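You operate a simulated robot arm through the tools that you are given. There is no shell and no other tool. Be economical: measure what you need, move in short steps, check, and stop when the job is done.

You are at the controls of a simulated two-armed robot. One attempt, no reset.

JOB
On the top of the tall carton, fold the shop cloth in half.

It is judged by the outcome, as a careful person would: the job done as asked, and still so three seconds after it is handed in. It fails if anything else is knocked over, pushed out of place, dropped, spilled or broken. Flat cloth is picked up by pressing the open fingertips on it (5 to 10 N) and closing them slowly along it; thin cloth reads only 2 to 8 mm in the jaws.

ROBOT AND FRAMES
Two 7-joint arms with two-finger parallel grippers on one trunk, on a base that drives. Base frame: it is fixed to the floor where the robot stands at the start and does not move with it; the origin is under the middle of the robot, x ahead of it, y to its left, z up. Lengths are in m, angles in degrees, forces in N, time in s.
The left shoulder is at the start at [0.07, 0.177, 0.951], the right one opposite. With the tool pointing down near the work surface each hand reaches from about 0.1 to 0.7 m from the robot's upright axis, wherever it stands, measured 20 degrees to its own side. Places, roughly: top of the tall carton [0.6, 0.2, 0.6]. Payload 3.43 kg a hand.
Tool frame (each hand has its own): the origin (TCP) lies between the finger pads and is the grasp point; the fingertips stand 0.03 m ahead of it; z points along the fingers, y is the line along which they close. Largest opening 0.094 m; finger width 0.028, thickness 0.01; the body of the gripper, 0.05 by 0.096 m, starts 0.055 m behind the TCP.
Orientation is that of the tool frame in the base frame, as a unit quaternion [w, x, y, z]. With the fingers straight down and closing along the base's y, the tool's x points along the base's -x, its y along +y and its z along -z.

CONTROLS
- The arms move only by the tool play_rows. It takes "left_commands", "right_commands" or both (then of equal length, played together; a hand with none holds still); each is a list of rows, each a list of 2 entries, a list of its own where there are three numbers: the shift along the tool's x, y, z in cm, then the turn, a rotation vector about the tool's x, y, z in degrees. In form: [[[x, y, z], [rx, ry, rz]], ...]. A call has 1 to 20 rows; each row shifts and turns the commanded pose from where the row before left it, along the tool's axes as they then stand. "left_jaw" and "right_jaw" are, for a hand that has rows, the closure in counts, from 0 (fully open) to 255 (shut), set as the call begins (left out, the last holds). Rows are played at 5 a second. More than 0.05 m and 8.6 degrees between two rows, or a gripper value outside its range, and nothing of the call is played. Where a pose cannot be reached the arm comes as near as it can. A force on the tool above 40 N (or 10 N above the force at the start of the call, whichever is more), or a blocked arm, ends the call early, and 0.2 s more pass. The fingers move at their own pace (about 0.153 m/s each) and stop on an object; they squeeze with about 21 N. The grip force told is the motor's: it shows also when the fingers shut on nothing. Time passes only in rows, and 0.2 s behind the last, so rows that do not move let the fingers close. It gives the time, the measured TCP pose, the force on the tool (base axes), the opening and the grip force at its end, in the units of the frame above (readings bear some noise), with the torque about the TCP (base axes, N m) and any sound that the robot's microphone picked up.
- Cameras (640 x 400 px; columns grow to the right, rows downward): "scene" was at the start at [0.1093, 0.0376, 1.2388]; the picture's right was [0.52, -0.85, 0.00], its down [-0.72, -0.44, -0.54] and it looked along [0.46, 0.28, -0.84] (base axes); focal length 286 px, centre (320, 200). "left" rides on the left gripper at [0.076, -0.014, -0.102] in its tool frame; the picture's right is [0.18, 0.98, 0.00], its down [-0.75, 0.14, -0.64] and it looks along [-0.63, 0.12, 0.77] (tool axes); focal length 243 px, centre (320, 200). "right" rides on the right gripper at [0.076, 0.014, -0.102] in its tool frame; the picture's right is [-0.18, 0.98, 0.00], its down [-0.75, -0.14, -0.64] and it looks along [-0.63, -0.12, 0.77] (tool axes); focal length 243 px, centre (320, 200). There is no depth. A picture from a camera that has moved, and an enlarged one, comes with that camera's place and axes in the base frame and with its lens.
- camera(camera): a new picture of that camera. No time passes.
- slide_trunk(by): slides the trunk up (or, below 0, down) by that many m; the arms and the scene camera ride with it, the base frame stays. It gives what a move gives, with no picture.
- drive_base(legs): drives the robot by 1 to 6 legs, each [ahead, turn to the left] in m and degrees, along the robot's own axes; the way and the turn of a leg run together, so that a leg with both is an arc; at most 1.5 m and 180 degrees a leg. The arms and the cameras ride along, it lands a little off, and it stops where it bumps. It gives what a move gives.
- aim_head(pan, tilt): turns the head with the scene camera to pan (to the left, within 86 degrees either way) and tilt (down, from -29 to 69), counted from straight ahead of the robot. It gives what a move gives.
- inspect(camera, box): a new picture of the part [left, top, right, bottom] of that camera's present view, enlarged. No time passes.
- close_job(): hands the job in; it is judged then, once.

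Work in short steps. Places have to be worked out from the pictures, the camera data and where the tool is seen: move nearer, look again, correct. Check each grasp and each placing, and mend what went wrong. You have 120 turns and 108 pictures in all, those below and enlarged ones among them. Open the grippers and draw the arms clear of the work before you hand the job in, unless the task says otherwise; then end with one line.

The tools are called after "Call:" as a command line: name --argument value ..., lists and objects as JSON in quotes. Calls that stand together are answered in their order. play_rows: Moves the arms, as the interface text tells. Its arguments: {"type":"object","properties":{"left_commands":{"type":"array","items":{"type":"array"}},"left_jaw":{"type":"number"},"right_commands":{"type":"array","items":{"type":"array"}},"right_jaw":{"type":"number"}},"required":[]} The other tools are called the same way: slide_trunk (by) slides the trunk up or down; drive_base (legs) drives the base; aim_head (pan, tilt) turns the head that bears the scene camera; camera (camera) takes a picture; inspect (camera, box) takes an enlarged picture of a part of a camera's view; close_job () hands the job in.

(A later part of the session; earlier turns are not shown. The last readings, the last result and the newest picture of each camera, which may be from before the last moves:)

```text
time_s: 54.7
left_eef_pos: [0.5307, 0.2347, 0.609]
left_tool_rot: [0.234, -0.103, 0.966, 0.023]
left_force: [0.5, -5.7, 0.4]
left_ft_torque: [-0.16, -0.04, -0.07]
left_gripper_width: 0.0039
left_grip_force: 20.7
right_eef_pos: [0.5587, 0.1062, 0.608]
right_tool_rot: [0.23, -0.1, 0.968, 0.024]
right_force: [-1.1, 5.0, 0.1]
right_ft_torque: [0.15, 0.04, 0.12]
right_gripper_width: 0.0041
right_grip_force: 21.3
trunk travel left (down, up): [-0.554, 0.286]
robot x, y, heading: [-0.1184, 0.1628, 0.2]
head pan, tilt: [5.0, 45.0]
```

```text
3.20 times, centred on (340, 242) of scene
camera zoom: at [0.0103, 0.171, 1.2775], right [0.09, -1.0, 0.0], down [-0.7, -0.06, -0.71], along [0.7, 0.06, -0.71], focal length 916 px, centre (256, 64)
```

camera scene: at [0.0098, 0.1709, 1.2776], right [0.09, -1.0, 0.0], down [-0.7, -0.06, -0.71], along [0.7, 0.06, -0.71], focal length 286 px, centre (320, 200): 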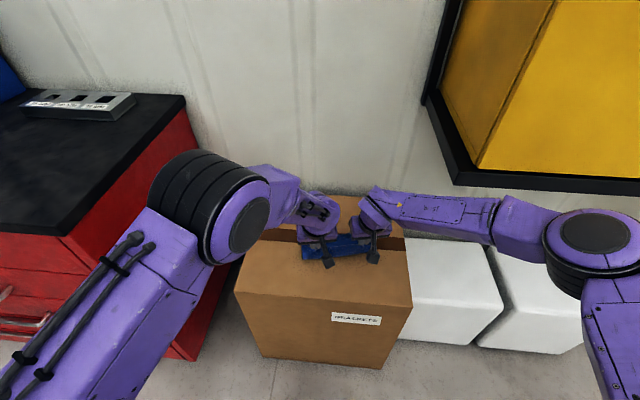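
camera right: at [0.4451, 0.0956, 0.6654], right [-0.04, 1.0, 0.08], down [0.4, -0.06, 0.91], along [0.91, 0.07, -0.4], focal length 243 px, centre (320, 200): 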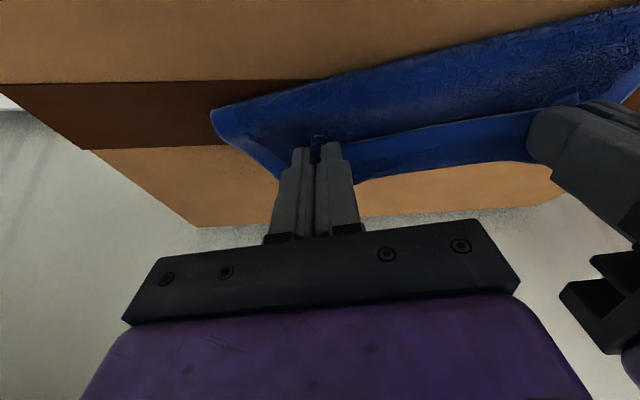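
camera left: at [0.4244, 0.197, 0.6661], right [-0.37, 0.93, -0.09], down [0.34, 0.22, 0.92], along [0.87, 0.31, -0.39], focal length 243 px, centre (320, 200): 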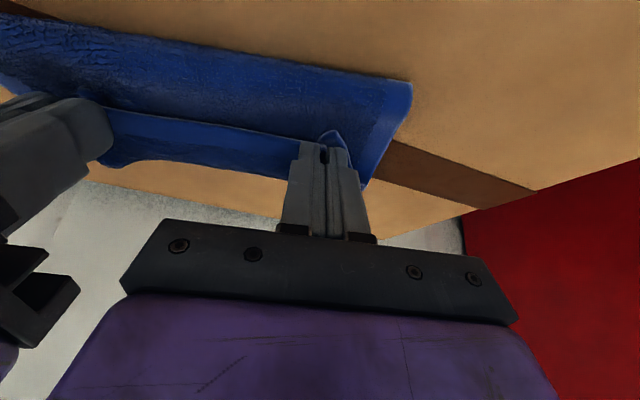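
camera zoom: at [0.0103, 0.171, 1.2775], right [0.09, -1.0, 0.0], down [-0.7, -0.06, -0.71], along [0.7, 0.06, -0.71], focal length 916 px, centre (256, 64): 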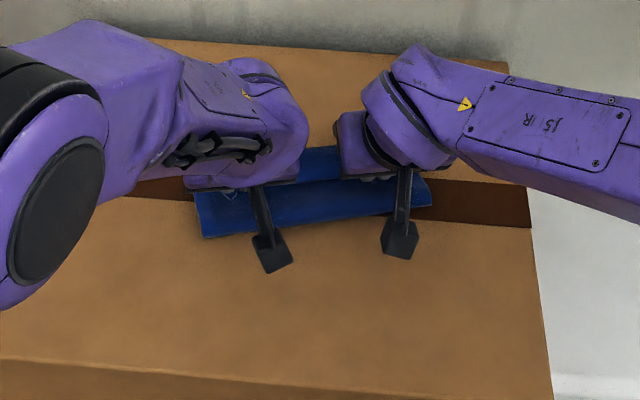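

The bottom layer slid forward with the top, so a strip of about 3 cm stays uncovered. I'll lift the edge higher to roll bottom material up over the crease, then lay it down further forward.

Call:
play_rows --left_commands '[[[-0.64, 0, -1.69], [0, 0, 0]], [[-0.55, 0, -1.74], [0, 0, 0]], [[-0.64, 0, -1.69], [0, 0, 0]], [[-0.82, 0, -1.6], [0, 0, 0]], [[0, 0, 0], [0, 0, 0]]]' --right_commands '[[[-0.64, 0, -1.69], [0, 0, 0]], [[-0.55, 0, -1.74], [0, 0, 0]], [[-0.64, 0, -1.69], [0, 0, 0]], [[-0.82, 0, -1.6], [0, 0, 0]], [[0, 0, 0], [0, 0, 0]]]'

Call:
camera --camera "right"

Call:
camera --camera "scene"

Call:
inspect --camera "scene" --box '[240, 180, 440, 305]'

```text
time_s: 55.9
left_eef_pos: [0.5235, 0.2323, 0.6809]
left_tool_rot: [0.234, -0.104, 0.966, 0.024]
left_force: [0.8, -4.9, 0.1]
left_ft_torque: [-0.12, -0.01, -0.07]
left_gripper_width: 0.0039
left_grip_force: 21.0
right_eef_pos: [0.552, 0.1034, 0.682]
right_tool_rot: [0.23, -0.1, 0.968, 0.025]
right_force: [-0.9, 5.0, 0.1]
right_ft_torque: [0.14, 0.03, 0.11]
right_gripper_width: 0.0042
right_grip_force: 21.0
trunk travel left (down, up): [-0.554, 0.286]
robot x, y, heading: [-0.1169, 0.1627, 0.2]
head pan, tilt: [5.0, 45.0]
```

```text
47 pictures are left
camera right: at [0.4386, 0.0936, 0.7382], right [-0.04, 1.0, 0.08], down [0.4, -0.06, 0.91], along [0.91, 0.07, -0.4], focal length 243 px, centre (320, 200)
```

right: 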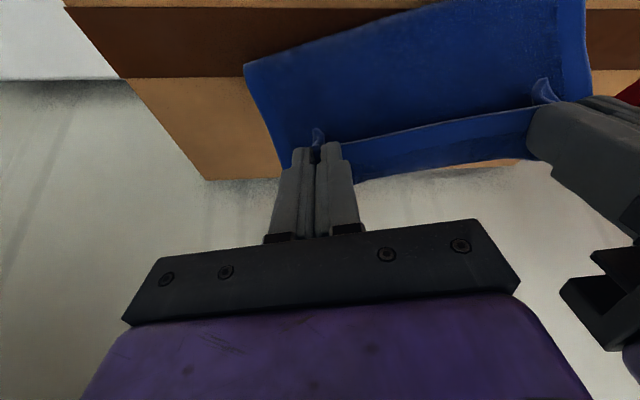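

```text
46 pictures are left
camera scene: at [0.0109, 0.1709, 1.2775], right [0.09, -1.0, 0.0], down [-0.7, -0.06, -0.71], along [0.7, 0.06, -0.71], focal length 286 px, centre (320, 200)
```

scene: 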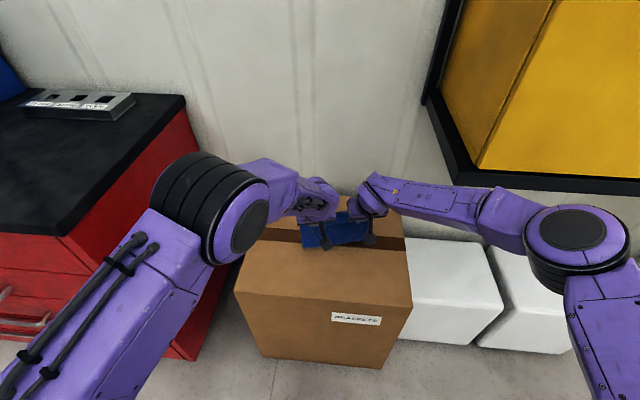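

```text
3.20 times, centred on (340, 242) of scene
camera zoom: at [0.0109, 0.1709, 1.2775], right [0.09, -1.0, 0.0], down [-0.7, -0.06, -0.71], along [0.7, 0.06, -0.71], focal length 916 px, centre (256, 64)
```

zoom: 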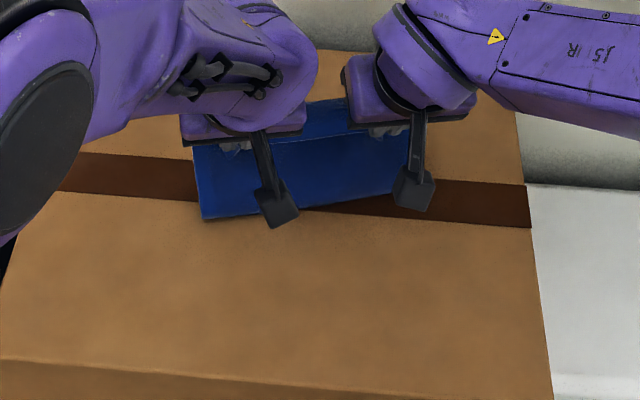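

Now I see it: the gripped hem isn't flipped. It points back toward the robot as a lip about 2–3 cm wide, and the cloth curls under it. I'll set it down with the crease near the middle, release, and then unroll the lip forward with the fingertips.

Call:
play_rows --left_commands '[[[0.95, 0, 1.54], [0, 3, 0]], [[0.87, 0, 1.58], [0, 3, 0]], [[1.16, 0, 1.48], [0, 3, 0]], [[1.08, 0, 1.54], [0, 3, 0]], [[0, 0, 0], [0, 0, 0]]]' --right_commands '[[[0.95, 0, 1.54], [0, 3, 0]], [[0.87, 0, 1.58], [0, 3, 0]], [[1.16, 0, 1.48], [0, 3, 0]], [[1.08, 0, 1.54], [0, 3, 0]], [[0, 0, 0], [0, 0, 0]]]'

Call:
camera --camera "left"

Call:
camera --camera "right"

Call:
inspect --camera "scene" --box '[240, 180, 440, 305]'

```text
time_s: 57.1
left_eef_pos: [0.5132, 0.2283, 0.6096]
left_tool_rot: [0.132, -0.105, 0.986, 0.012]
left_force: [0.3, -3.1, 0.5]
left_ft_torque: [-0.04, -0.01, -0.03]
left_gripper_width: 0.0036
left_grip_force: 20.9
right_eef_pos: [0.5382, 0.1004, 0.609]
right_tool_rot: [0.128, -0.103, 0.986, 0.014]
right_force: [-0.9, 2.9, 0.1]
right_ft_torque: [0.1, 0.02, 0.05]
right_gripper_width: 0.0045
right_grip_force: 20.3
trunk travel left (down, up): [-0.554, 0.286]
robot x, y, heading: [-0.1216, 0.1636, 0.2]
head pan, tilt: [5.0, 45.0]
```

```text
44 pictures are left
camera left: at [0.4173, 0.1937, 0.689], right [-0.38, 0.92, -0.05], down [0.51, 0.26, 0.82], along [0.77, 0.29, -0.57], focal length 243 px, centre (320, 200)
```

left: 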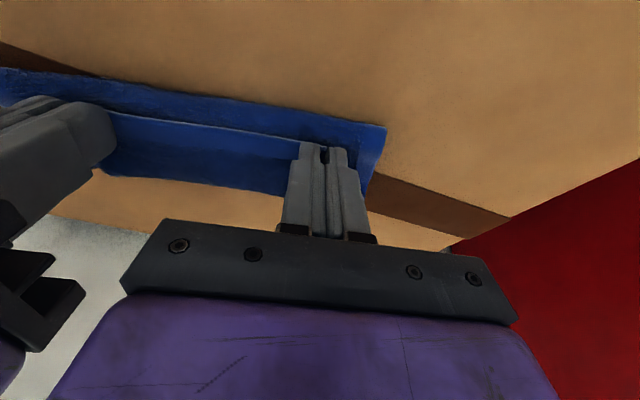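

```text
43 pictures are left
camera right: at [0.439, 0.094, 0.6893], right [-0.03, 1.0, 0.05], down [0.58, -0.02, 0.81], along [0.81, 0.05, -0.58], focal length 243 px, centre (320, 200)
```

right: 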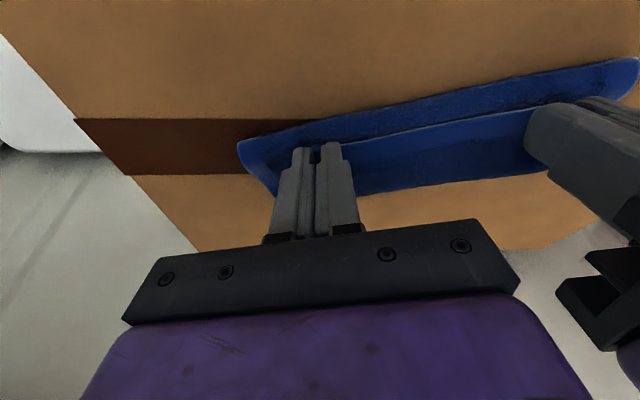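

```text
3.20 times, centred on (340, 242) of scene
camera zoom: at [0.0098, 0.1707, 1.2776], right [0.09, -1.0, 0.0], down [-0.7, -0.06, -0.71], along [0.7, 0.06, -0.71], focal length 916 px, centre (256, 64)
```

zoom: 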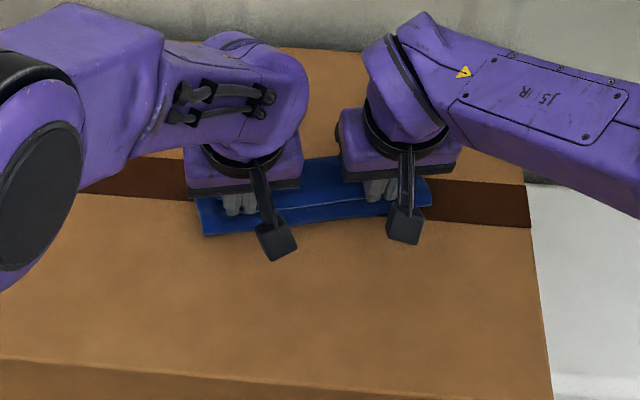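

The crease is at about n=.52 and the far edge at about .60, close to half. I'll open the jaws partway and back the hands off along the fingers.

Call:
play_rows --left_commands '[[[0, 0, 0], [0, 0, 0]], [[0, 0, 0], [0, 0, 0]], [[0, 0, -0.5], [0, 0, 0]], [[0, 0, -1], [0, 0, 0]], [[0, 0, -2], [0, 0, 0]], [[0, 0, -3], [0, 0, 0]], [[0, 0, -3], [0, 0, 0]], [[0, 0, 0], [0, 0, 0]]]' --right_commands '[[[0, 0, 0], [0, 0, 0]], [[0, 0, 0], [0, 0, 0]], [[0, 0, -0.5], [0, 0, 0]], [[0, 0, -1], [0, 0, 0]], [[0, 0, -2], [0, 0, 0]], [[0, 0, -3], [0, 0, 0]], [[0, 0, -3], [0, 0, 0]], [[0, 0, 0], [0, 0, 0]]]' --left_jaw 180 --right_jaw 180

Call:
camera --camera "left"

Call:
camera --camera "right"

Call:
camera --camera "scene"

```text
time_s: 58.9
left_eef_pos: [0.4854, 0.2241, 0.7016]
left_tool_rot: [0.132, -0.106, 0.985, 0.014]
left_force: [0.0, 0.5, 0.5]
left_ft_torque: [0.04, -0.02, 0.0]
left_gripper_width: 0.0276
left_grip_force: 0.1
right_eef_pos: [0.5179, 0.0981, 0.698]
right_tool_rot: [0.128, -0.103, 0.986, 0.014]
right_force: [0.3, -0.8, 0.4]
right_ft_torque: [-0.03, 0.0, -0.01]
right_gripper_width: 0.0277
right_grip_force: 0.0
trunk travel left (down, up): [-0.554, 0.286]
robot x, y, heading: [-0.1222, 0.1617, 0.1]
head pan, tilt: [5.0, 45.0]
```

```text
41 pictures are left
camera left: at [0.3909, 0.1895, 0.781], right [-0.38, 0.92, -0.05], down [0.52, 0.26, 0.82], along [0.77, 0.29, -0.57], focal length 243 px, centre (320, 200)
```

left: 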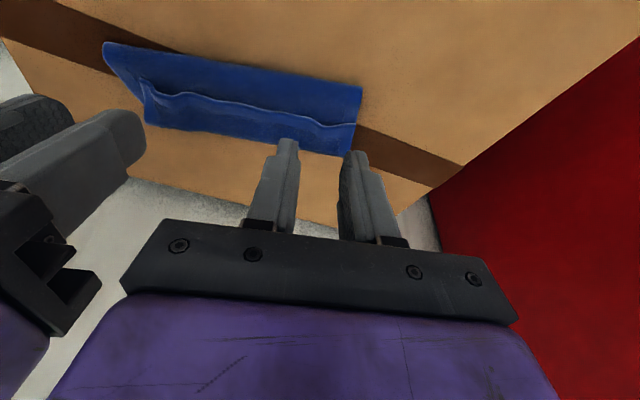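

```text
40 pictures are left
camera right: at [0.4163, 0.0916, 0.7766], right [-0.03, 1.0, 0.05], down [0.58, -0.02, 0.81], along [0.81, 0.05, -0.58], focal length 243 px, centre (320, 200)
```

right: 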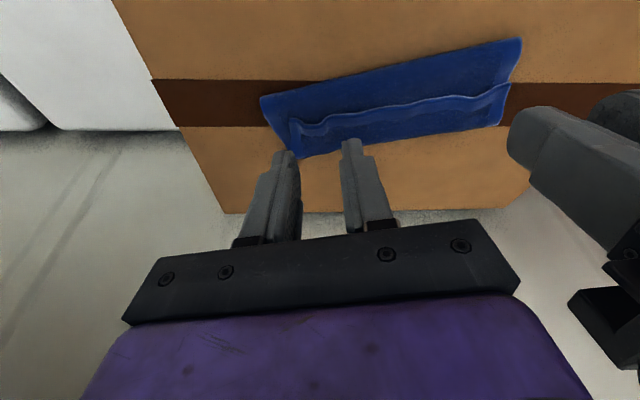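

```text
39 pictures are left
camera scene: at [0.0114, 0.171, 1.2774], right [0.09, -1.0, 0.0], down [-0.7, -0.06, -0.71], along [0.7, 0.06, -0.71], focal length 286 px, centre (320, 200)
```

scene: 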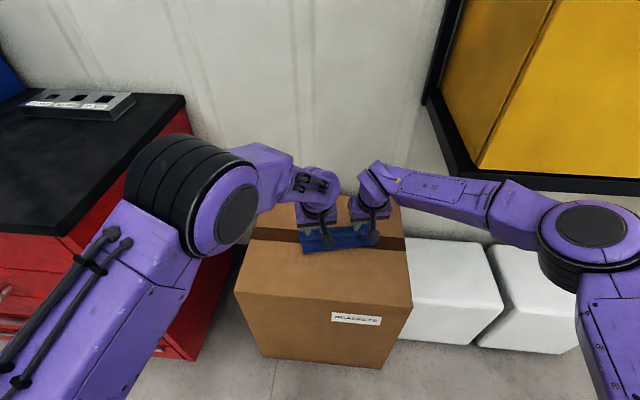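

The lip is visible. I'll zoom in to understand the layers.

Call:
inspect --camera "right" --box '[240, 20, 540, 170]'

Call:
inspect --camera "left" --box '[90, 20, 390, 170]'

```text
2.13 times, centred on (390, 95) of right
camera zoom: at [0.4163, 0.0916, 0.7766], right [-0.03, 1.0, 0.05], down [0.58, -0.02, 0.81], along [0.81, 0.05, -0.58], focal length 518 px, centre (171, 424)
```

zoom: 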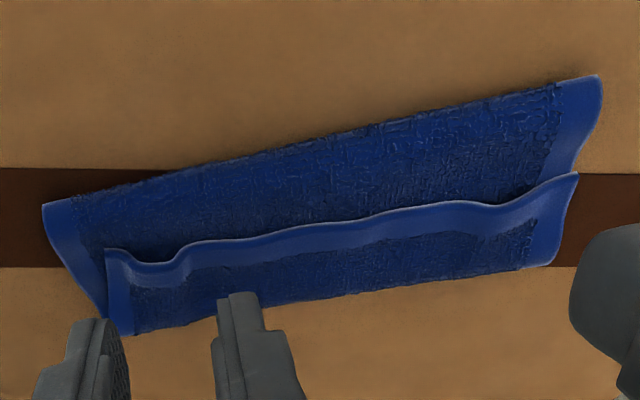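

```text
2.13 times, centred on (240, 95) of left
camera zoom: at [0.3909, 0.1895, 0.781], right [-0.38, 0.92, -0.05], down [0.52, 0.26, 0.82], along [0.77, 0.29, -0.57], focal length 518 px, centre (491, 424)
```

zoom: 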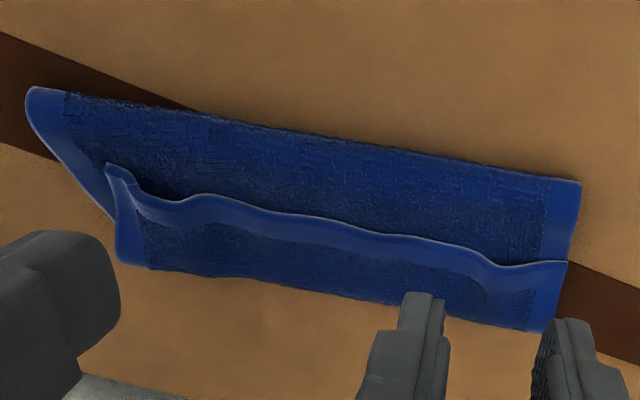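

This is clearly a Z-fold: the far boundary has no hem, so the gripped hem stayed unflipped and the bottom slid. I'll re-grip the hem ripples shallowly (about 8 mm), unfold, and redo it. Descending near the hem to look first.

Call:
play_rows --left_commands '[[[0.35, 0, 3.5], [0, 0, 0]], [[0.35, 0, 3.5], [0, 0, 0]], [[0, 0, 0], [0, 0, 0]]]' --right_commands '[[[0.6, -0.05, 3.3], [0, 0, 0]], [[0.6, -0.05, 3.3], [0, 0, 0]], [[0, 0, 0], [0, 0, 0]]]'

Call:
inspect --camera "left" --box '[120, 40, 460, 210]'

Call:
inspect --camera "right" --box '[200, 40, 540, 210]'

```text
time_s: 59.7
left_eef_pos: [0.4986, 0.2299, 0.6298]
left_tool_rot: [0.133, -0.104, 0.986, 0.012]
left_force: [-0.1, 0.1, -0.5]
left_ft_torque: [0.0, 0.02, -0.02]
left_gripper_width: 0.0281
left_grip_force: 0.1
right_eef_pos: [0.5189, 0.0966, 0.633]
right_tool_rot: [0.128, -0.103, 0.986, 0.015]
right_force: [1.1, 0.9, 0.0]
right_ft_torque: [0.02, -0.02, 0.0]
right_gripper_width: 0.0275
right_grip_force: 0.1
trunk travel left (down, up): [-0.554, 0.286]
robot x, y, heading: [-0.1209, 0.1637, 0.2]
head pan, tilt: [5.0, 45.0]
```

```text
1.88 times, centred on (290, 125) of left
camera zoom: at [0.4032, 0.1946, 0.7103], right [-0.38, 0.92, -0.05], down [0.51, 0.26, 0.82], along [0.77, 0.28, -0.57], focal length 457 px, centre (376, 341)
```

zoom: 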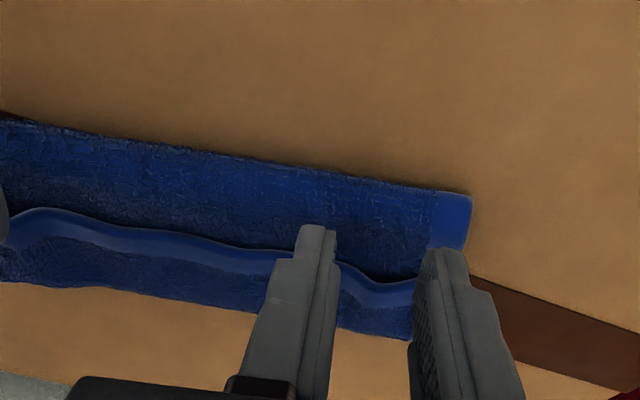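

```text
1.88 times, centred on (370, 125) of right
camera zoom: at [0.4192, 0.09, 0.7123], right [-0.03, 1.0, 0.05], down [0.58, -0.02, 0.81], along [0.81, 0.05, -0.58], focal length 457 px, centre (226, 341)
```

zoom: 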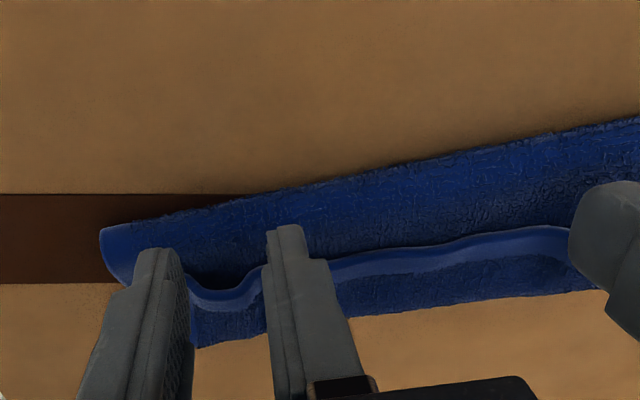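

The trough edges are at n≈.575, so I'll go up, forward 3 cm and then down onto the lip, with a shallow overlap.

Call:
play_rows --left_commands '[[[0, 0, -1], [0, 0, 0]], [[-1.45, 0, 0.39], [0, 0, 0]], [[-1.45, 0, 0.39], [0, 0, 0]], [[0.41, 0, 1.55], [0, 0, 0]], [[0.36, 0, 1.35], [0, 0, 0]], [[0, 0, 0], [0, 0, 0]]]' --right_commands '[[[0, 0, -1], [0, 0, 0]], [[-1.6, 0, 0.43], [0, 0, 0]], [[-1.6, 0, 0.43], [0, 0, 0]], [[0.41, 0, 1.55], [0, 0, 0]], [[0.41, 0, 1.55], [0, 0, 0]], [[0, 0, 0], [0, 0, 0]]]' --left_jaw 160 --right_jaw 160

Call:
inspect --camera "left" --box '[120, 40, 460, 210]'

Call:
inspect --camera "right" --box '[200, 40, 540, 210]'

```text
time_s: 61.1
left_eef_pos: [0.5267, 0.2343, 0.6116]
left_tool_rot: [0.133, -0.104, 0.986, 0.013]
left_force: [-0.2, -0.5, 0.3]
left_ft_torque: [0.0, -0.02, -0.02]
left_gripper_width: 0.0353
left_grip_force: 0.2
right_eef_pos: [0.5508, 0.102, 0.6118]
right_tool_rot: [0.128, -0.103, 0.986, 0.014]
right_force: [0.5, -0.7, -0.1]
right_ft_torque: [-0.02, 0.0, -0.01]
right_gripper_width: 0.0352
right_grip_force: 0.0
trunk travel left (down, up): [-0.554, 0.286]
robot x, y, heading: [-0.1186, 0.1629, 0.0]
head pan, tilt: [5.0, 45.0]
```

```text
1.88 times, centred on (290, 125) of left
camera zoom: at [0.4327, 0.1987, 0.6905], right [-0.38, 0.92, -0.05], down [0.51, 0.26, 0.82], along [0.77, 0.29, -0.57], focal length 457 px, centre (376, 341)
```

zoom: 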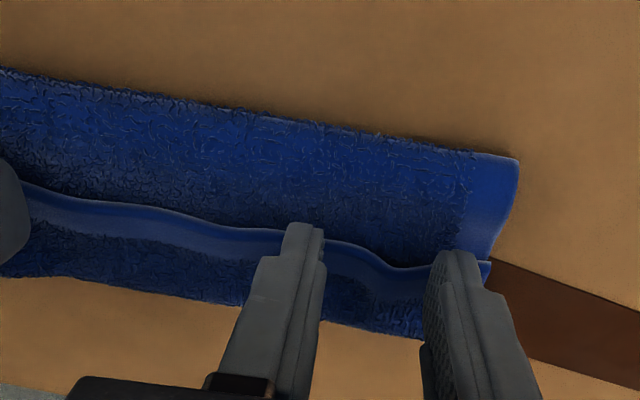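

```text
1.88 times, centred on (370, 125) of right
camera zoom: at [0.4506, 0.095, 0.6907], right [-0.03, 1.0, 0.05], down [0.58, -0.02, 0.81], along [0.81, 0.05, -0.58], focal length 457 px, centre (226, 341)
```

zoom: 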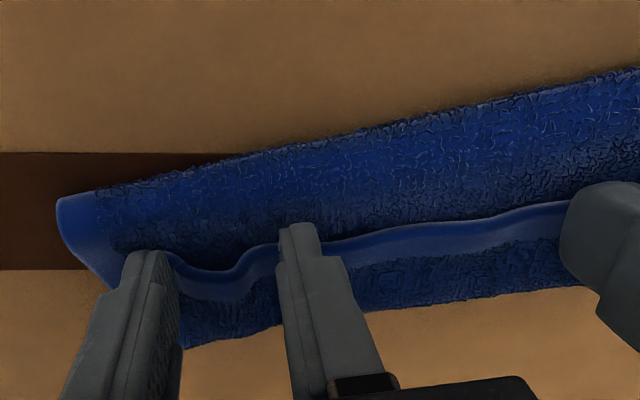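

No contact yet and placement looks right. Lowering 3 mm at a time.

Call:
play_rows --left_commands '[[[0.08, 0, 0.3], [0, 0, 0]], [[0.08, 0, 0.3], [0, 0, 0]], [[0, 0, 0], [0, 0, 0]]]' --right_commands '[[[0.08, 0, 0.3], [0, 0, 0]], [[0.08, 0, 0.3], [0, 0, 0]], [[0, 0, 0], [0, 0, 0]]]'

Call:
inspect --camera "right" --box '[200, 40, 540, 210]'

```text
time_s: 61.9
left_eef_pos: [0.5248, 0.233, 0.6061]
left_tool_rot: [0.132, -0.106, 0.986, 0.012]
left_force: [0.5, 0.2, -0.4]
left_ft_torque: [-0.02, 0.01, -0.01]
left_gripper_width: 0.035
left_grip_force: 0.1
right_eef_pos: [0.5516, 0.1017, 0.6049]
right_tool_rot: [0.128, -0.103, 0.986, 0.014]
right_force: [0.1, -1.1, -0.1]
right_ft_torque: [0.01, -0.01, 0.03]
right_gripper_width: 0.035
right_grip_force: 0.0
trunk travel left (down, up): [-0.554, 0.286]
robot x, y, heading: [-0.1217, 0.165, 0.2]
head pan, tilt: [5.0, 45.0]
```

```text
1.88 times, centred on (370, 125) of right
camera zoom: at [0.4508, 0.095, 0.6842], right [-0.03, 1.0, 0.05], down [0.58, -0.02, 0.81], along [0.81, 0.05, -0.58], focal length 457 px, centre (226, 341)
```

zoom: 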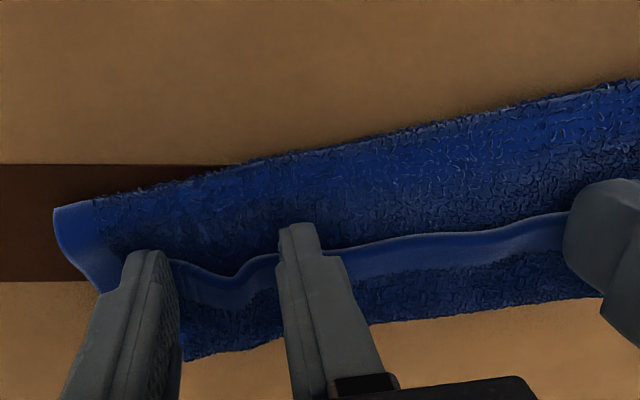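

Call:
play_rows --left_commands '[[[0.05, 0, 0.2], [0, 0, 0]], [[0.05, 0, 0.2], [0, 0, 0]], [[0, 0, 0], [0, 0, 0]]]' --right_commands '[[[0.05, 0, 0.2], [0, 0, 0]], [[0.05, 0, 0.2], [0, 0, 0]], [[0, 0, 0], [0, 0, 0]]]'

Call:
inspect --camera "right" --box '[200, 40, 540, 210]'

Call:
inspect --camera "left" --box '[120, 40, 460, 210]'

```text
time_s: 62.7
left_eef_pos: [0.5256, 0.2351, 0.6018]
left_tool_rot: [0.133, -0.107, 0.985, 0.013]
left_force: [-0.3, -0.1, 1.4]
left_ft_torque: [-0.02, 0.0, 0.02]
left_gripper_width: 0.0349
left_grip_force: 0.1
right_eef_pos: [0.5497, 0.1023, 0.6021]
right_tool_rot: [0.128, -0.102, 0.986, 0.013]
right_force: [-0.1, -0.5, 1.0]
right_ft_torque: [-0.04, 0.03, -0.02]
right_gripper_width: 0.0352
right_grip_force: 0.1
trunk travel left (down, up): [-0.554, 0.286]
robot x, y, heading: [-0.1232, 0.162, 0.2]
head pan, tilt: [5.0, 45.0]
```

```text
1.88 times, centred on (370, 125) of right
camera zoom: at [0.4502, 0.096, 0.6802], right [-0.03, 1.0, 0.05], down [0.58, -0.02, 0.81], along [0.81, 0.05, -0.58], focal length 457 px, centre (226, 341)
```

zoom: 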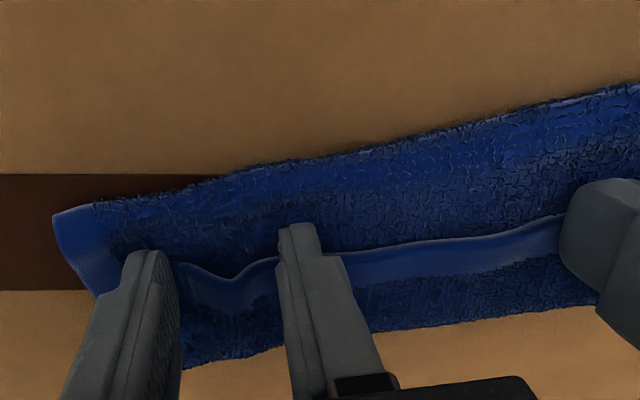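

```text
1.88 times, centred on (290, 125) of left
camera zoom: at [0.4313, 0.1989, 0.6801], right [-0.38, 0.92, -0.05], down [0.51, 0.26, 0.82], along [0.77, 0.29, -0.57], focal length 457 px, centre (376, 341)
```

zoom: 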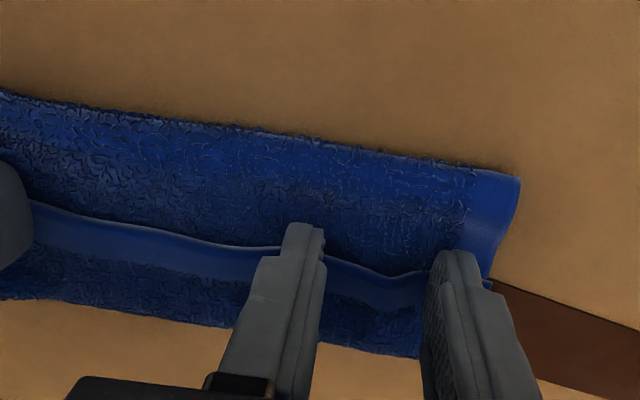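

Light contact (about 1 N) with a very shallow overlap. I'll shift 4 mm forward, press to about 4 N, and close slowly.

Call:
play_rows --left_commands '[[[0, 0, -0.3], [0, 0, 0]], [[-0.39, 0, 0.1], [0, 0, 0]], [[0, 0, 0.3], [0, 0, 0]], [[0, 0, 0.12], [0, 0, 0]], [[0, 0, 0], [0, 0, 0]]]' --right_commands '[[[0, 0, -0.3], [0, 0, 0]], [[-0.39, 0, 0.1], [0, 0, 0]], [[0, 0, 0.3], [0, 0, 0]], [[0, 0, 0.12], [0, 0, 0]], [[0, 0, 0], [0, 0, 0]]]'

```text
time_s: 63.9
left_eef_pos: [0.53, 0.2346, 0.6008]
left_tool_rot: [0.133, -0.106, 0.985, 0.013]
left_force: [-0.6, 0.5, 2.1]
left_ft_torque: [0.0, 0.02, 0.0]
left_gripper_width: 0.035
left_grip_force: 0.1
right_eef_pos: [0.5543, 0.1036, 0.5992]
right_tool_rot: [0.128, -0.103, 0.986, 0.015]
right_force: [0.2, 0.6, 2.3]
right_ft_torque: [0.02, 0.0, -0.01]
right_gripper_width: 0.035
right_grip_force: 0.0
trunk travel left (down, up): [-0.554, 0.286]
robot x, y, heading: [-0.1223, 0.16, 0.2]
head pan, tilt: [5.0, 45.0]
```

Call:
play_rows --left_commands '[[[0, 0, 0.05], [0, 0, 0]], [[0, 0, 0], [0, 0, 0]]]' --right_commands '[[[0, 0, 0.05], [0, 0, 0]], [[0, 0, 0], [0, 0, 0]]]' --left_jaw 180 --right_jaw 180

Call:
play_rows --left_commands '[[[0, 0, 0], [0, 0, 0]], [[0, 0, 0], [0, 0, 0]]]' --right_commands '[[[0, 0, 0], [0, 0, 0]], [[0, 0, 0], [0, 0, 0]]]' --left_jaw 200 --right_jaw 200

Call:
inspect --camera "right" --box '[200, 40, 540, 210]'

Call:
inspect --camera "left" --box '[120, 40, 460, 210]'

```text
time_s: 64.5
left_eef_pos: [0.5308, 0.234, 0.5997]
left_tool_rot: [0.132, -0.106, 0.985, 0.012]
left_force: [-0.1, 0.1, 1.8]
left_ft_torque: [0.02, -0.01, 0.0]
left_gripper_width: 0.0274
left_grip_force: 0.0
right_eef_pos: [0.5529, 0.1025, 0.5991]
right_tool_rot: [0.128, -0.103, 0.986, 0.014]
right_force: [0.2, 1.3, 3.6]
right_ft_torque: [0.01, -0.02, -0.01]
right_gripper_width: 0.0271
right_grip_force: 0.0
trunk travel left (down, up): [-0.554, 0.286]
robot x, y, heading: [-0.121, 0.1622, 0.2]
head pan, tilt: [5.0, 45.0]
```

```text
time_s: 65.1
left_eef_pos: [0.5308, 0.2336, 0.5995]
left_tool_rot: [0.133, -0.104, 0.986, 0.012]
left_force: [0.6, -1.3, 3.0]
left_ft_torque: [-0.03, 0.01, 0.03]
left_gripper_width: 0.0202
left_grip_force: 0.0
right_eef_pos: [0.5531, 0.1032, 0.5981]
right_tool_rot: [0.128, -0.103, 0.986, 0.014]
right_force: [0.4, 0.6, 3.1]
right_ft_torque: [-0.02, 0.01, 0.02]
right_gripper_width: 0.0201
right_grip_force: 0.0
trunk travel left (down, up): [-0.554, 0.286]
robot x, y, heading: [-0.1221, 0.1627, -0.1]
head pan, tilt: [5.0, 45.0]
```

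```text
1.88 times, centred on (370, 125) of right
camera zoom: at [0.4535, 0.0956, 0.6782], right [-0.03, 1.0, 0.05], down [0.58, -0.02, 0.81], along [0.81, 0.05, -0.58], focal length 457 px, centre (226, 341)
```

zoom: 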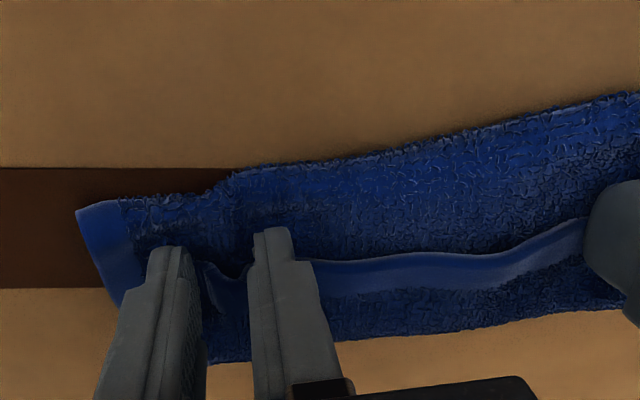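

```text
1.88 times, centred on (290, 125) of left
camera zoom: at [0.436, 0.1985, 0.6788], right [-0.38, 0.92, -0.05], down [0.51, 0.26, 0.82], along [0.77, 0.29, -0.57], focal length 457 px, centre (376, 341)
```

zoom: 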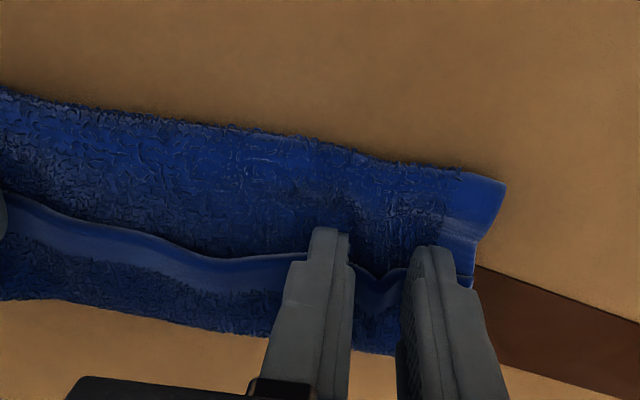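

The panel below is being dragged a bit too, so I'll ease off 2 mm while closing to take only the lip.

Call:
play_rows --left_commands '[[[0, 0, -0.15], [0, 0, 0]], [[0, 0, 0], [0, 0, 0]]]' --right_commands '[[[0, 0, -0.15], [0, 0, 0]], [[0, 0, 0], [0, 0, 0]]]' --left_jaw 220 --right_jaw 220

Call:
play_rows --left_commands '[[[0, 0, -0.1], [0, 0, 0]], [[0, 0, 0], [0, 0, 0]], [[0, 0, 0], [0, 0, 0]]]' --right_commands '[[[0, 0, -0.1], [0, 0, 0]], [[0, 0, 0], [0, 0, 0]], [[0, 0, 0], [0, 0, 0]]]' --left_jaw 255 --right_jaw 255

Call:
play_rows --left_commands '[[[0.5, -0.2, -1.5], [0, 0, 0]], [[0.5, 0, -1.5], [0, 0, 0]], [[0.5, 0, -1.5], [0, 0, 0]], [[0, 0, 0], [0, 0, 0]]]' --right_commands '[[[0.5, 0.2, -1.5], [0, 0, 0]], [[0.5, 0, -1.5], [0, 0, 0]], [[0.5, 0, -1.5], [0, 0, 0]], [[0, 0, 0], [0, 0, 0]]]'

Call:
camera --camera "right"

Call:
camera --camera "left"

```text
time_s: 65.7
left_eef_pos: [0.529, 0.235, 0.6001]
left_tool_rot: [0.133, -0.106, 0.985, 0.013]
left_force: [1.2, -0.5, 0.3]
left_ft_torque: [-0.01, -0.03, 0.02]
left_gripper_width: 0.013
left_grip_force: 0.2
right_eef_pos: [0.5539, 0.1024, 0.6007]
right_tool_rot: [0.128, -0.103, 0.986, 0.015]
right_force: [-1.1, 0.0, 1.9]
right_ft_torque: [0.06, -0.01, -0.01]
right_gripper_width: 0.0131
right_grip_force: 0.1
trunk travel left (down, up): [-0.554, 0.286]
robot x, y, heading: [-0.1171, 0.1633, -0.0]
head pan, tilt: [5.0, 45.0]
```

```text
time_s: 66.5
left_eef_pos: [0.5302, 0.2336, 0.6022]
left_tool_rot: [0.133, -0.106, 0.985, 0.013]
left_force: [1.6, -7.1, 0.8]
left_ft_torque: [-0.21, -0.01, -0.03]
left_gripper_width: 0.0039
left_grip_force: 21.4
right_eef_pos: [0.553, 0.1038, 0.602]
right_tool_rot: [0.128, -0.104, 0.986, 0.015]
right_force: [-1.0, 6.5, 0.6]
right_ft_torque: [0.2, 0.06, 0.01]
right_gripper_width: 0.0069
right_grip_force: 20.8
trunk travel left (down, up): [-0.554, 0.286]
robot x, y, heading: [-0.1183, 0.1632, 0.1]
head pan, tilt: [5.0, 45.0]
```

```text
time_s: 67.5
left_eef_pos: [0.5083, 0.228, 0.6423]
left_tool_rot: [0.132, -0.105, 0.986, 0.013]
left_force: [0.9, -2.1, -0.1]
left_ft_torque: [-0.05, -0.03, 0.02]
left_gripper_width: 0.0039
left_grip_force: 21.1
right_eef_pos: [0.5271, 0.0991, 0.6402]
right_tool_rot: [0.128, -0.102, 0.986, 0.013]
right_force: [0.1, 1.4, -0.3]
right_ft_torque: [0.04, 0.01, -0.04]
right_gripper_width: 0.0064
right_grip_force: 20.5
trunk travel left (down, up): [-0.554, 0.286]
robot x, y, heading: [-0.1187, 0.1615, 0.4]
head pan, tilt: [5.0, 45.0]
```

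```text
27 pictures are left
camera right: at [0.4267, 0.0927, 0.7203], right [-0.03, 1.0, 0.05], down [0.58, -0.02, 0.81], along [0.81, 0.05, -0.58], focal length 243 px, centre (320, 200)
```

right: 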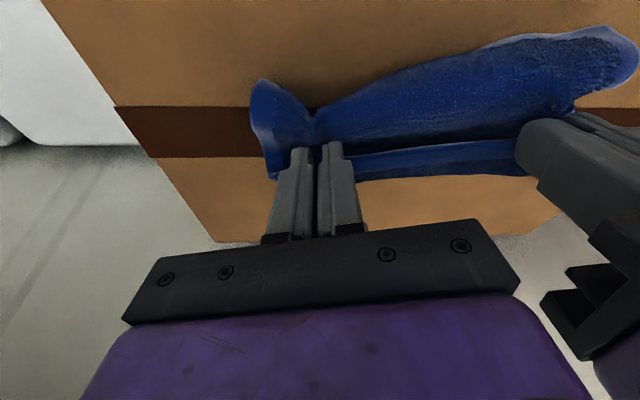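

```text
26 pictures are left
camera left: at [0.4127, 0.191, 0.7222], right [-0.38, 0.92, -0.05], down [0.52, 0.26, 0.82], along [0.77, 0.29, -0.57], focal length 243 px, centre (320, 200)
```

left: 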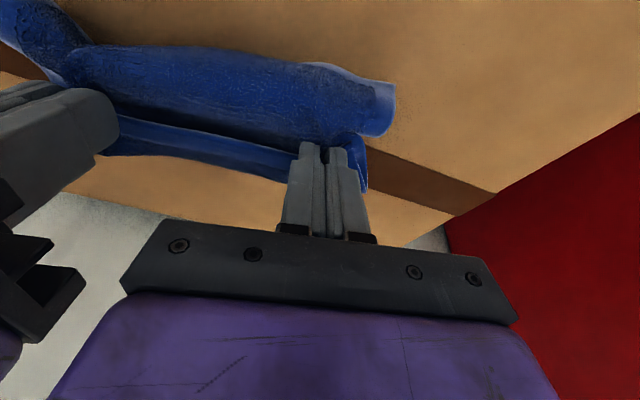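

The right grip also caught the panel underneath, while the left has only the hem. I'll release the right and raise it clear, then pull the left corner back and up to start unrolling the Z.

Call:
play_rows --right_commands '[[[-0.3, 0, 1.2], [0, 0, 0]], [[-0.3, 0, 1.2], [0, 0, 0]], [[0, 0, 0], [0, 0, 0]]]'

Call:
play_rows --right_commands '[[[0, 0, 0], [0, 0, 0]], [[0, 0, 0], [0, 0, 0]], [[0, 0, -1], [0, 0, 0]], [[0, 0, -2], [0, 0, 0]], [[0, 0, -3], [0, 0, 0]], [[1, -1, -3], [0, 0, 0]], [[1, -1, 0], [0, 0, 0]]]' --right_jaw 160

Call:
play_rows --left_commands '[[[0.5, 0, -1.5], [0, 2, 0]], [[1, 0, -1.5], [0, 3, 0]], [[1.5, 0, -1], [0, 3, 0]], [[2, 0, 0], [0, 3, 0]], [[2, 0, 0.5], [0, 4, 0]], [[2, 0, 0.5], [0, 0, 0]], [[0, 0, 0], [0, 0, 0]]]'

Call:
camera --camera "right"

Call:
camera --camera "scene"

```text
time_s: 68.3
left_eef_pos: [0.5062, 0.2272, 0.643]
left_tool_rot: [0.132, -0.106, 0.985, 0.012]
left_force: [1.4, -4.4, -1.6]
left_ft_torque: [-0.13, -0.05, 0.03]
left_gripper_width: 0.0038
left_grip_force: 21.0
right_eef_pos: [0.5396, 0.102, 0.6185]
right_tool_rot: [0.128, -0.103, 0.986, 0.014]
right_force: [-1.4, 5.2, 0.5]
right_ft_torque: [0.16, 0.06, 0.02]
right_gripper_width: 0.0066
right_grip_force: 21.2
trunk travel left (down, up): [-0.554, 0.286]
robot x, y, heading: [-0.1212, 0.1638, -0.1]
head pan, tilt: [5.0, 45.0]
```

```text
time_s: 69.9
left_eef_pos: [0.5063, 0.226, 0.6432]
left_tool_rot: [0.132, -0.106, 0.986, 0.012]
left_force: [-0.2, 0.6, -0.1]
left_ft_torque: [0.02, -0.01, 0.02]
left_gripper_width: 0.0039
left_grip_force: 21.2
right_eef_pos: [0.5031, 0.0744, 0.701]
right_tool_rot: [0.128, -0.103, 0.986, 0.014]
right_force: [0.2, 0.0, -0.5]
right_ft_torque: [-0.02, 0.02, -0.02]
right_gripper_width: 0.0352
right_grip_force: 0.0
trunk travel left (down, up): [-0.554, 0.286]
robot x, y, heading: [-0.1171, 0.1596, 0.1]
head pan, tilt: [5.0, 45.0]
```

```text
time_s: 71.5
left_eef_pos: [0.4073, 0.2085, 0.6617]
left_tool_rot: [0.002, -0.107, 0.994, -0.003]
left_force: [0.0, 0.7, -0.1]
left_ft_torque: [-0.01, 0.02, 0.03]
left_gripper_width: 0.0039
left_grip_force: 20.8
right_eef_pos: [0.5034, 0.0741, 0.7005]
right_tool_rot: [0.127, -0.103, 0.986, 0.015]
right_force: [-0.1, 0.7, 0.0]
right_ft_torque: [0.0, -0.01, 0.0]
right_gripper_width: 0.035
right_grip_force: 0.0
trunk travel left (down, up): [-0.554, 0.286]
robot x, y, heading: [-0.121, 0.1641, 0.2]
head pan, tilt: [5.0, 45.0]
```

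```text
25 pictures are left
camera right: at [0.4027, 0.0676, 0.7798], right [-0.03, 1.0, 0.05], down [0.58, -0.02, 0.81], along [0.81, 0.05, -0.58], focal length 243 px, centre (320, 200)
```

right: 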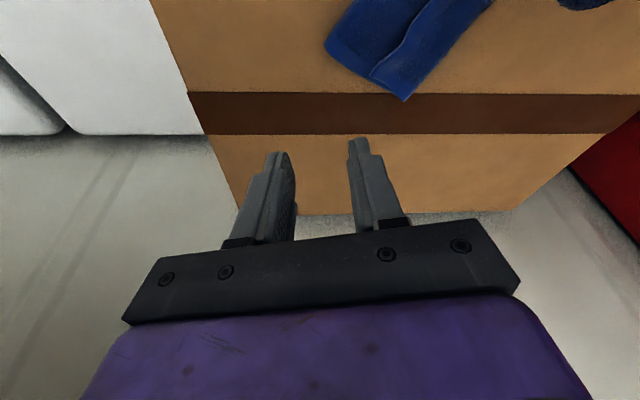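

```text
24 pictures are left
camera scene: at [0.0108, 0.1711, 1.2775], right [0.09, -1.0, 0.0], down [-0.7, -0.06, -0.71], along [0.7, 0.06, -0.71], focal length 286 px, centre (320, 200)
```

scene: 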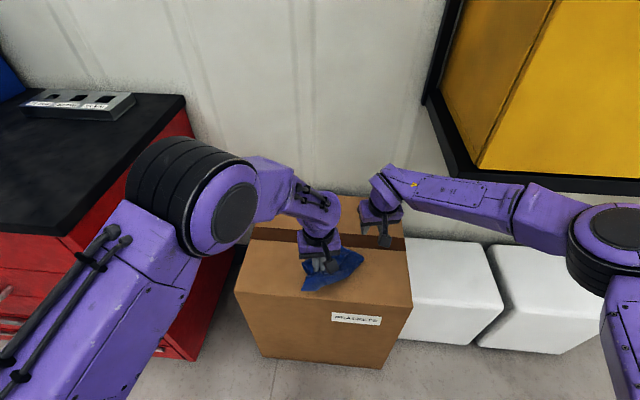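

Cloth slides too easily to unroll this way. I'll lift the left corner high so gravity unfolds the cloth.

Call:
play_rows --left_commands '[[[0, 0, -3], [0, 0, 0]], [[0, 0, -3], [0, 0, 0]], [[0, 0, -3], [0, 0, 0]], [[0, 0, -3], [0, 0, 0]], [[0, 0, -3], [0, 0, 0]], [[0, 0, -3], [0, 0, 0]], [[-1, 0, -3], [0, 0, 0]], [[-1, 0, 0], [0, 0, 0]], [[0, 0, 0], [0, 0, 0]], [[0, 0, 0], [0, 0, 0]], [[0, 0, 0], [0, 0, 0]]]'

Call:
inspect --camera "scene" --box '[220, 140, 460, 290]'

```text
time_s: 73.9
left_eef_pos: [0.426, 0.2097, 0.8692]
left_tool_rot: [0.003, -0.106, 0.994, -0.001]
left_force: [0.6, 0.9, 0.0]
left_ft_torque: [-0.02, -0.01, 0.02]
left_gripper_width: 0.0038
left_grip_force: 20.8
right_eef_pos: [0.502, 0.0741, 0.7009]
right_tool_rot: [0.128, -0.103, 0.986, 0.014]
right_force: [0.3, 0.9, 0.7]
right_ft_torque: [0.01, 0.0, -0.01]
right_gripper_width: 0.0352
right_grip_force: 0.0
trunk travel left (down, up): [-0.554, 0.286]
robot x, y, heading: [-0.1194, 0.1652, 0.0]
head pan, tilt: [5.0, 45.0]
```

```text
2.67 times, centred on (340, 215) of scene
camera zoom: at [0.0102, 0.1709, 1.2776], right [0.09, -1.0, 0.0], down [-0.7, -0.06, -0.71], along [0.7, 0.06, -0.71], focal length 764 px, centre (267, 160)
```

zoom: 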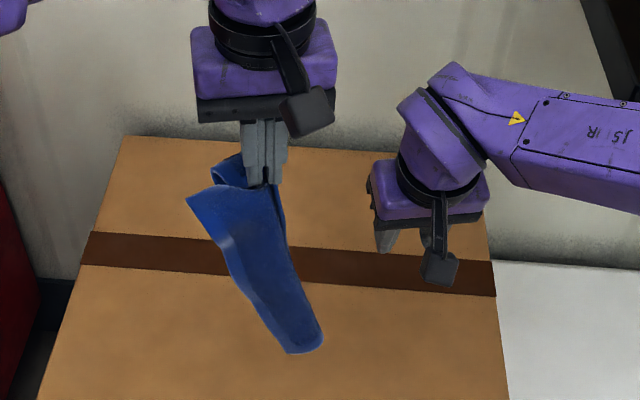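

The cloth now hangs unfolded from near corner D. I'll look closely to find the neighbouring corner C for the right hand.

Call:
inspect --camera "scene" --box '[275, 190, 355, 280]'

```text
4.44 times, centred on (315, 235) of scene
camera zoom: at [0.0102, 0.1709, 1.2776], right [0.09, -1.0, 0.0], down [-0.7, -0.06, -0.71], along [0.7, 0.06, -0.71], focal length 1273 px, centre (342, 44)
```

zoom: 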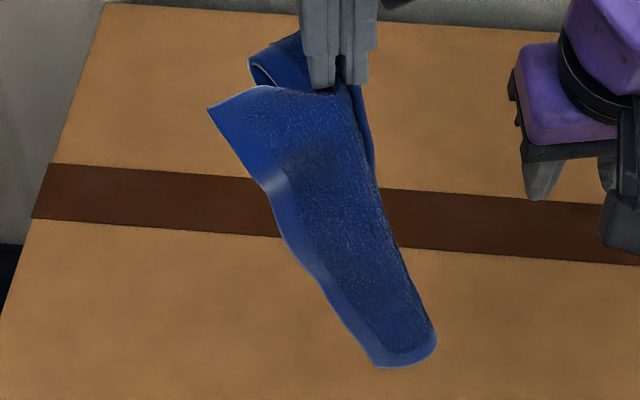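

The cloth hangs doubled about a vertical fold near mid-width, with the D-side hem in front and the C side behind, so it's already roughly folded in half lengthwise. I'll move the right hand away, carry the left forward, and lay the doubled cloth down by pulling back while lowering.

Call:
play_rows --right_commands '[[[2, -0.5, -1], [0, 3, 0]], [[3, -0.8, -1], [0, 3, 0]], [[3, -0.8, -1], [0, 3, 0]], [[3, -0.8, 0], [0, 3, 0]], [[2, -0.8, 0], [0, 3, 0]], [[0, 0, 0], [0, 0, 0]]]'

Call:
play_rows --left_commands '[[[-1.2, 0, 0], [0, -3, 0]], [[-1.2, 0, 0.06], [0, -3, 0]], [[-1.2, 0, 0.13], [0, -3, 0]], [[-1.19, 0, 0.19], [0, -3, 0]], [[-1.17, 0, 0.25], [0, -3, 0]], [[-1.16, 0, 0.31], [0, -3, 0]], [[-1.14, 0, 0.37], [0, -3, 0]], [[-1.12, 0, 0.43], [0, -3, 0]], [[-1.1, 0, 0.49], [0, -3, 0]], [[-1.07, 0, 0.54], [0, -3, 0]], [[0, 0, 0], [0, 0, 0]], [[0, 0, 0], [0, 0, 0]]]'

Call:
inspect --camera "scene" --box '[240, 140, 440, 280]'

```text
time_s: 75.3
left_eef_pos: [0.4264, 0.2096, 0.8696]
left_tool_rot: [0.003, -0.106, 0.994, -0.002]
left_force: [0.6, 1.3, 0.4]
left_ft_torque: [0.02, 0.0, -0.02]
left_gripper_width: 0.0036
left_grip_force: 21.1
right_eef_pos: [0.3778, 0.0104, 0.7112]
right_tool_rot: [-0.002, -0.104, 0.995, 0.001]
right_force: [0.3, 0.0, 0.3]
right_ft_torque: [0.04, 0.03, 0.03]
right_gripper_width: 0.0351
right_grip_force: 0.0
trunk travel left (down, up): [-0.554, 0.286]
robot x, y, heading: [-0.1204, 0.1664, 0.1]
head pan, tilt: [5.0, 45.0]
```

```text
time_s: 77.9
left_eef_pos: [0.5526, 0.256, 0.8753]
left_tool_rot: [0.256, -0.132, 0.958, 0.008]
left_force: [0.2, 1.0, 0.5]
left_ft_torque: [0.01, 0.02, -0.04]
left_gripper_width: 0.004
left_grip_force: 20.8
right_eef_pos: [0.3786, 0.0096, 0.7107]
right_tool_rot: [-0.002, -0.104, 0.995, 0.001]
right_force: [-0.7, -0.6, -0.4]
right_ft_torque: [0.07, -0.02, 0.02]
right_gripper_width: 0.0352
right_grip_force: 0.0
trunk travel left (down, up): [-0.554, 0.286]
robot x, y, heading: [-0.1232, 0.1635, 0.1]
head pan, tilt: [5.0, 45.0]
```

```text
2.86 times, centred on (340, 210) of scene
camera zoom: at [0.0104, 0.1709, 1.2775], right [0.09, -1.0, 0.0], down [-0.7, -0.06, -0.71], along [0.7, 0.06, -0.71], focal length 818 px, centre (263, 171)
```

zoom: 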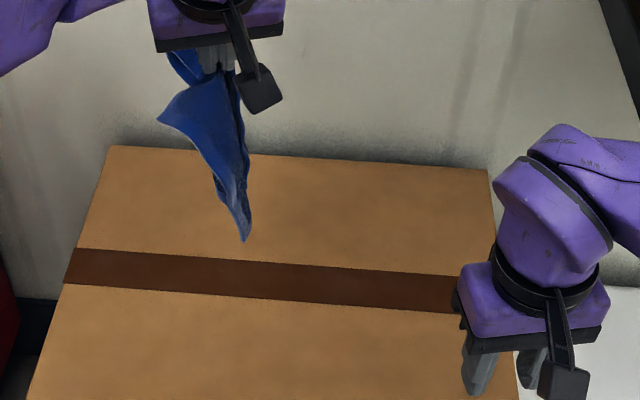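

It's gathered somewhat, but I'll lay it down: bottom tip first, pulling back toward me while lowering.

Call:
play_rows --left_commands '[[[0.88, 0, 1.5], [0, 0, 0]], [[0.88, 0, 1.5], [0, 0, 0]], [[0.88, 0, 1.5], [0, 0, 0]], [[0.88, 0, 1.5], [0, 0, 0]], [[1.13, 0, 0.96], [0, 2, 0]], [[1.13, 0, 0.96], [0, 2, 0]], [[1.51, 0, 0.82], [0, 2, 0]], [[1.51, 0, 0.82], [0, 2, 0]], [[1.68, 0, 0.83], [0, 2, 0]], [[1.68, 0, 0.83], [0, 2, 0]], [[1.89, 0, 0.96], [0, 2, 0]], [[1.89, 0, 0.96], [0, 2, 0]], [[1.82, 0, 1.09], [0, 2, 0]], [[1.82, 0, 1.09], [0, 2, 0]], [[1.74, 0, 1.21], [0, 2, 0]], [[1.74, 0, 1.21], [0, 2, 0]], [[1.4, 0, 1.2], [0, 2, 0]], [[1.4, 0, 1.2], [0, 2, 0]], [[0, 0, 0], [0, 0, 0]]]'

Call:
inspect --camera "scene" --box '[240, 180, 440, 305]'

```text
time_s: 81.9
left_eef_pos: [0.3761, 0.196, 0.6014]
left_tool_rot: [0.02, -0.107, 0.994, 0.0]
left_force: [2.6, 1.1, 7.1]
left_ft_torque: [0.03, -0.13, 0.0]
left_gripper_width: 0.0037
left_grip_force: 21.2
right_eef_pos: [0.3779, 0.01, 0.7105]
right_tool_rot: [-0.001, -0.104, 0.995, 0.001]
right_force: [-0.6, 0.4, 0.1]
right_ft_torque: [-0.01, -0.04, -0.02]
right_gripper_width: 0.0351
right_grip_force: 0.0
trunk travel left (down, up): [-0.554, 0.286]
robot x, y, heading: [-0.121, 0.1596, -0.0]
head pan, tilt: [5.0, 45.0]
```

```text
3.20 times, centred on (340, 242) of scene
camera zoom: at [0.0098, 0.1708, 1.2777], right [0.09, -1.0, 0.0], down [-0.7, -0.06, -0.71], along [0.7, 0.06, -0.71], focal length 916 px, centre (256, 64)
```

zoom: 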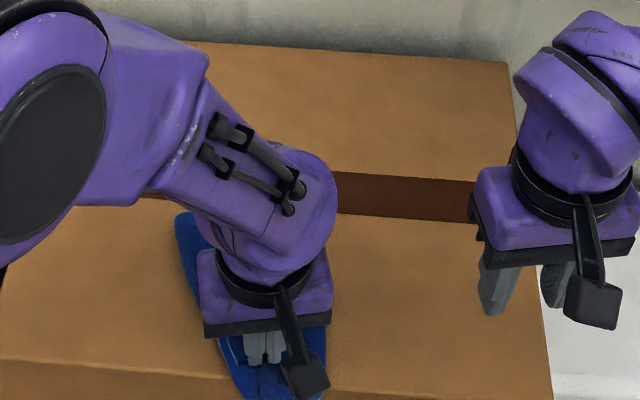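

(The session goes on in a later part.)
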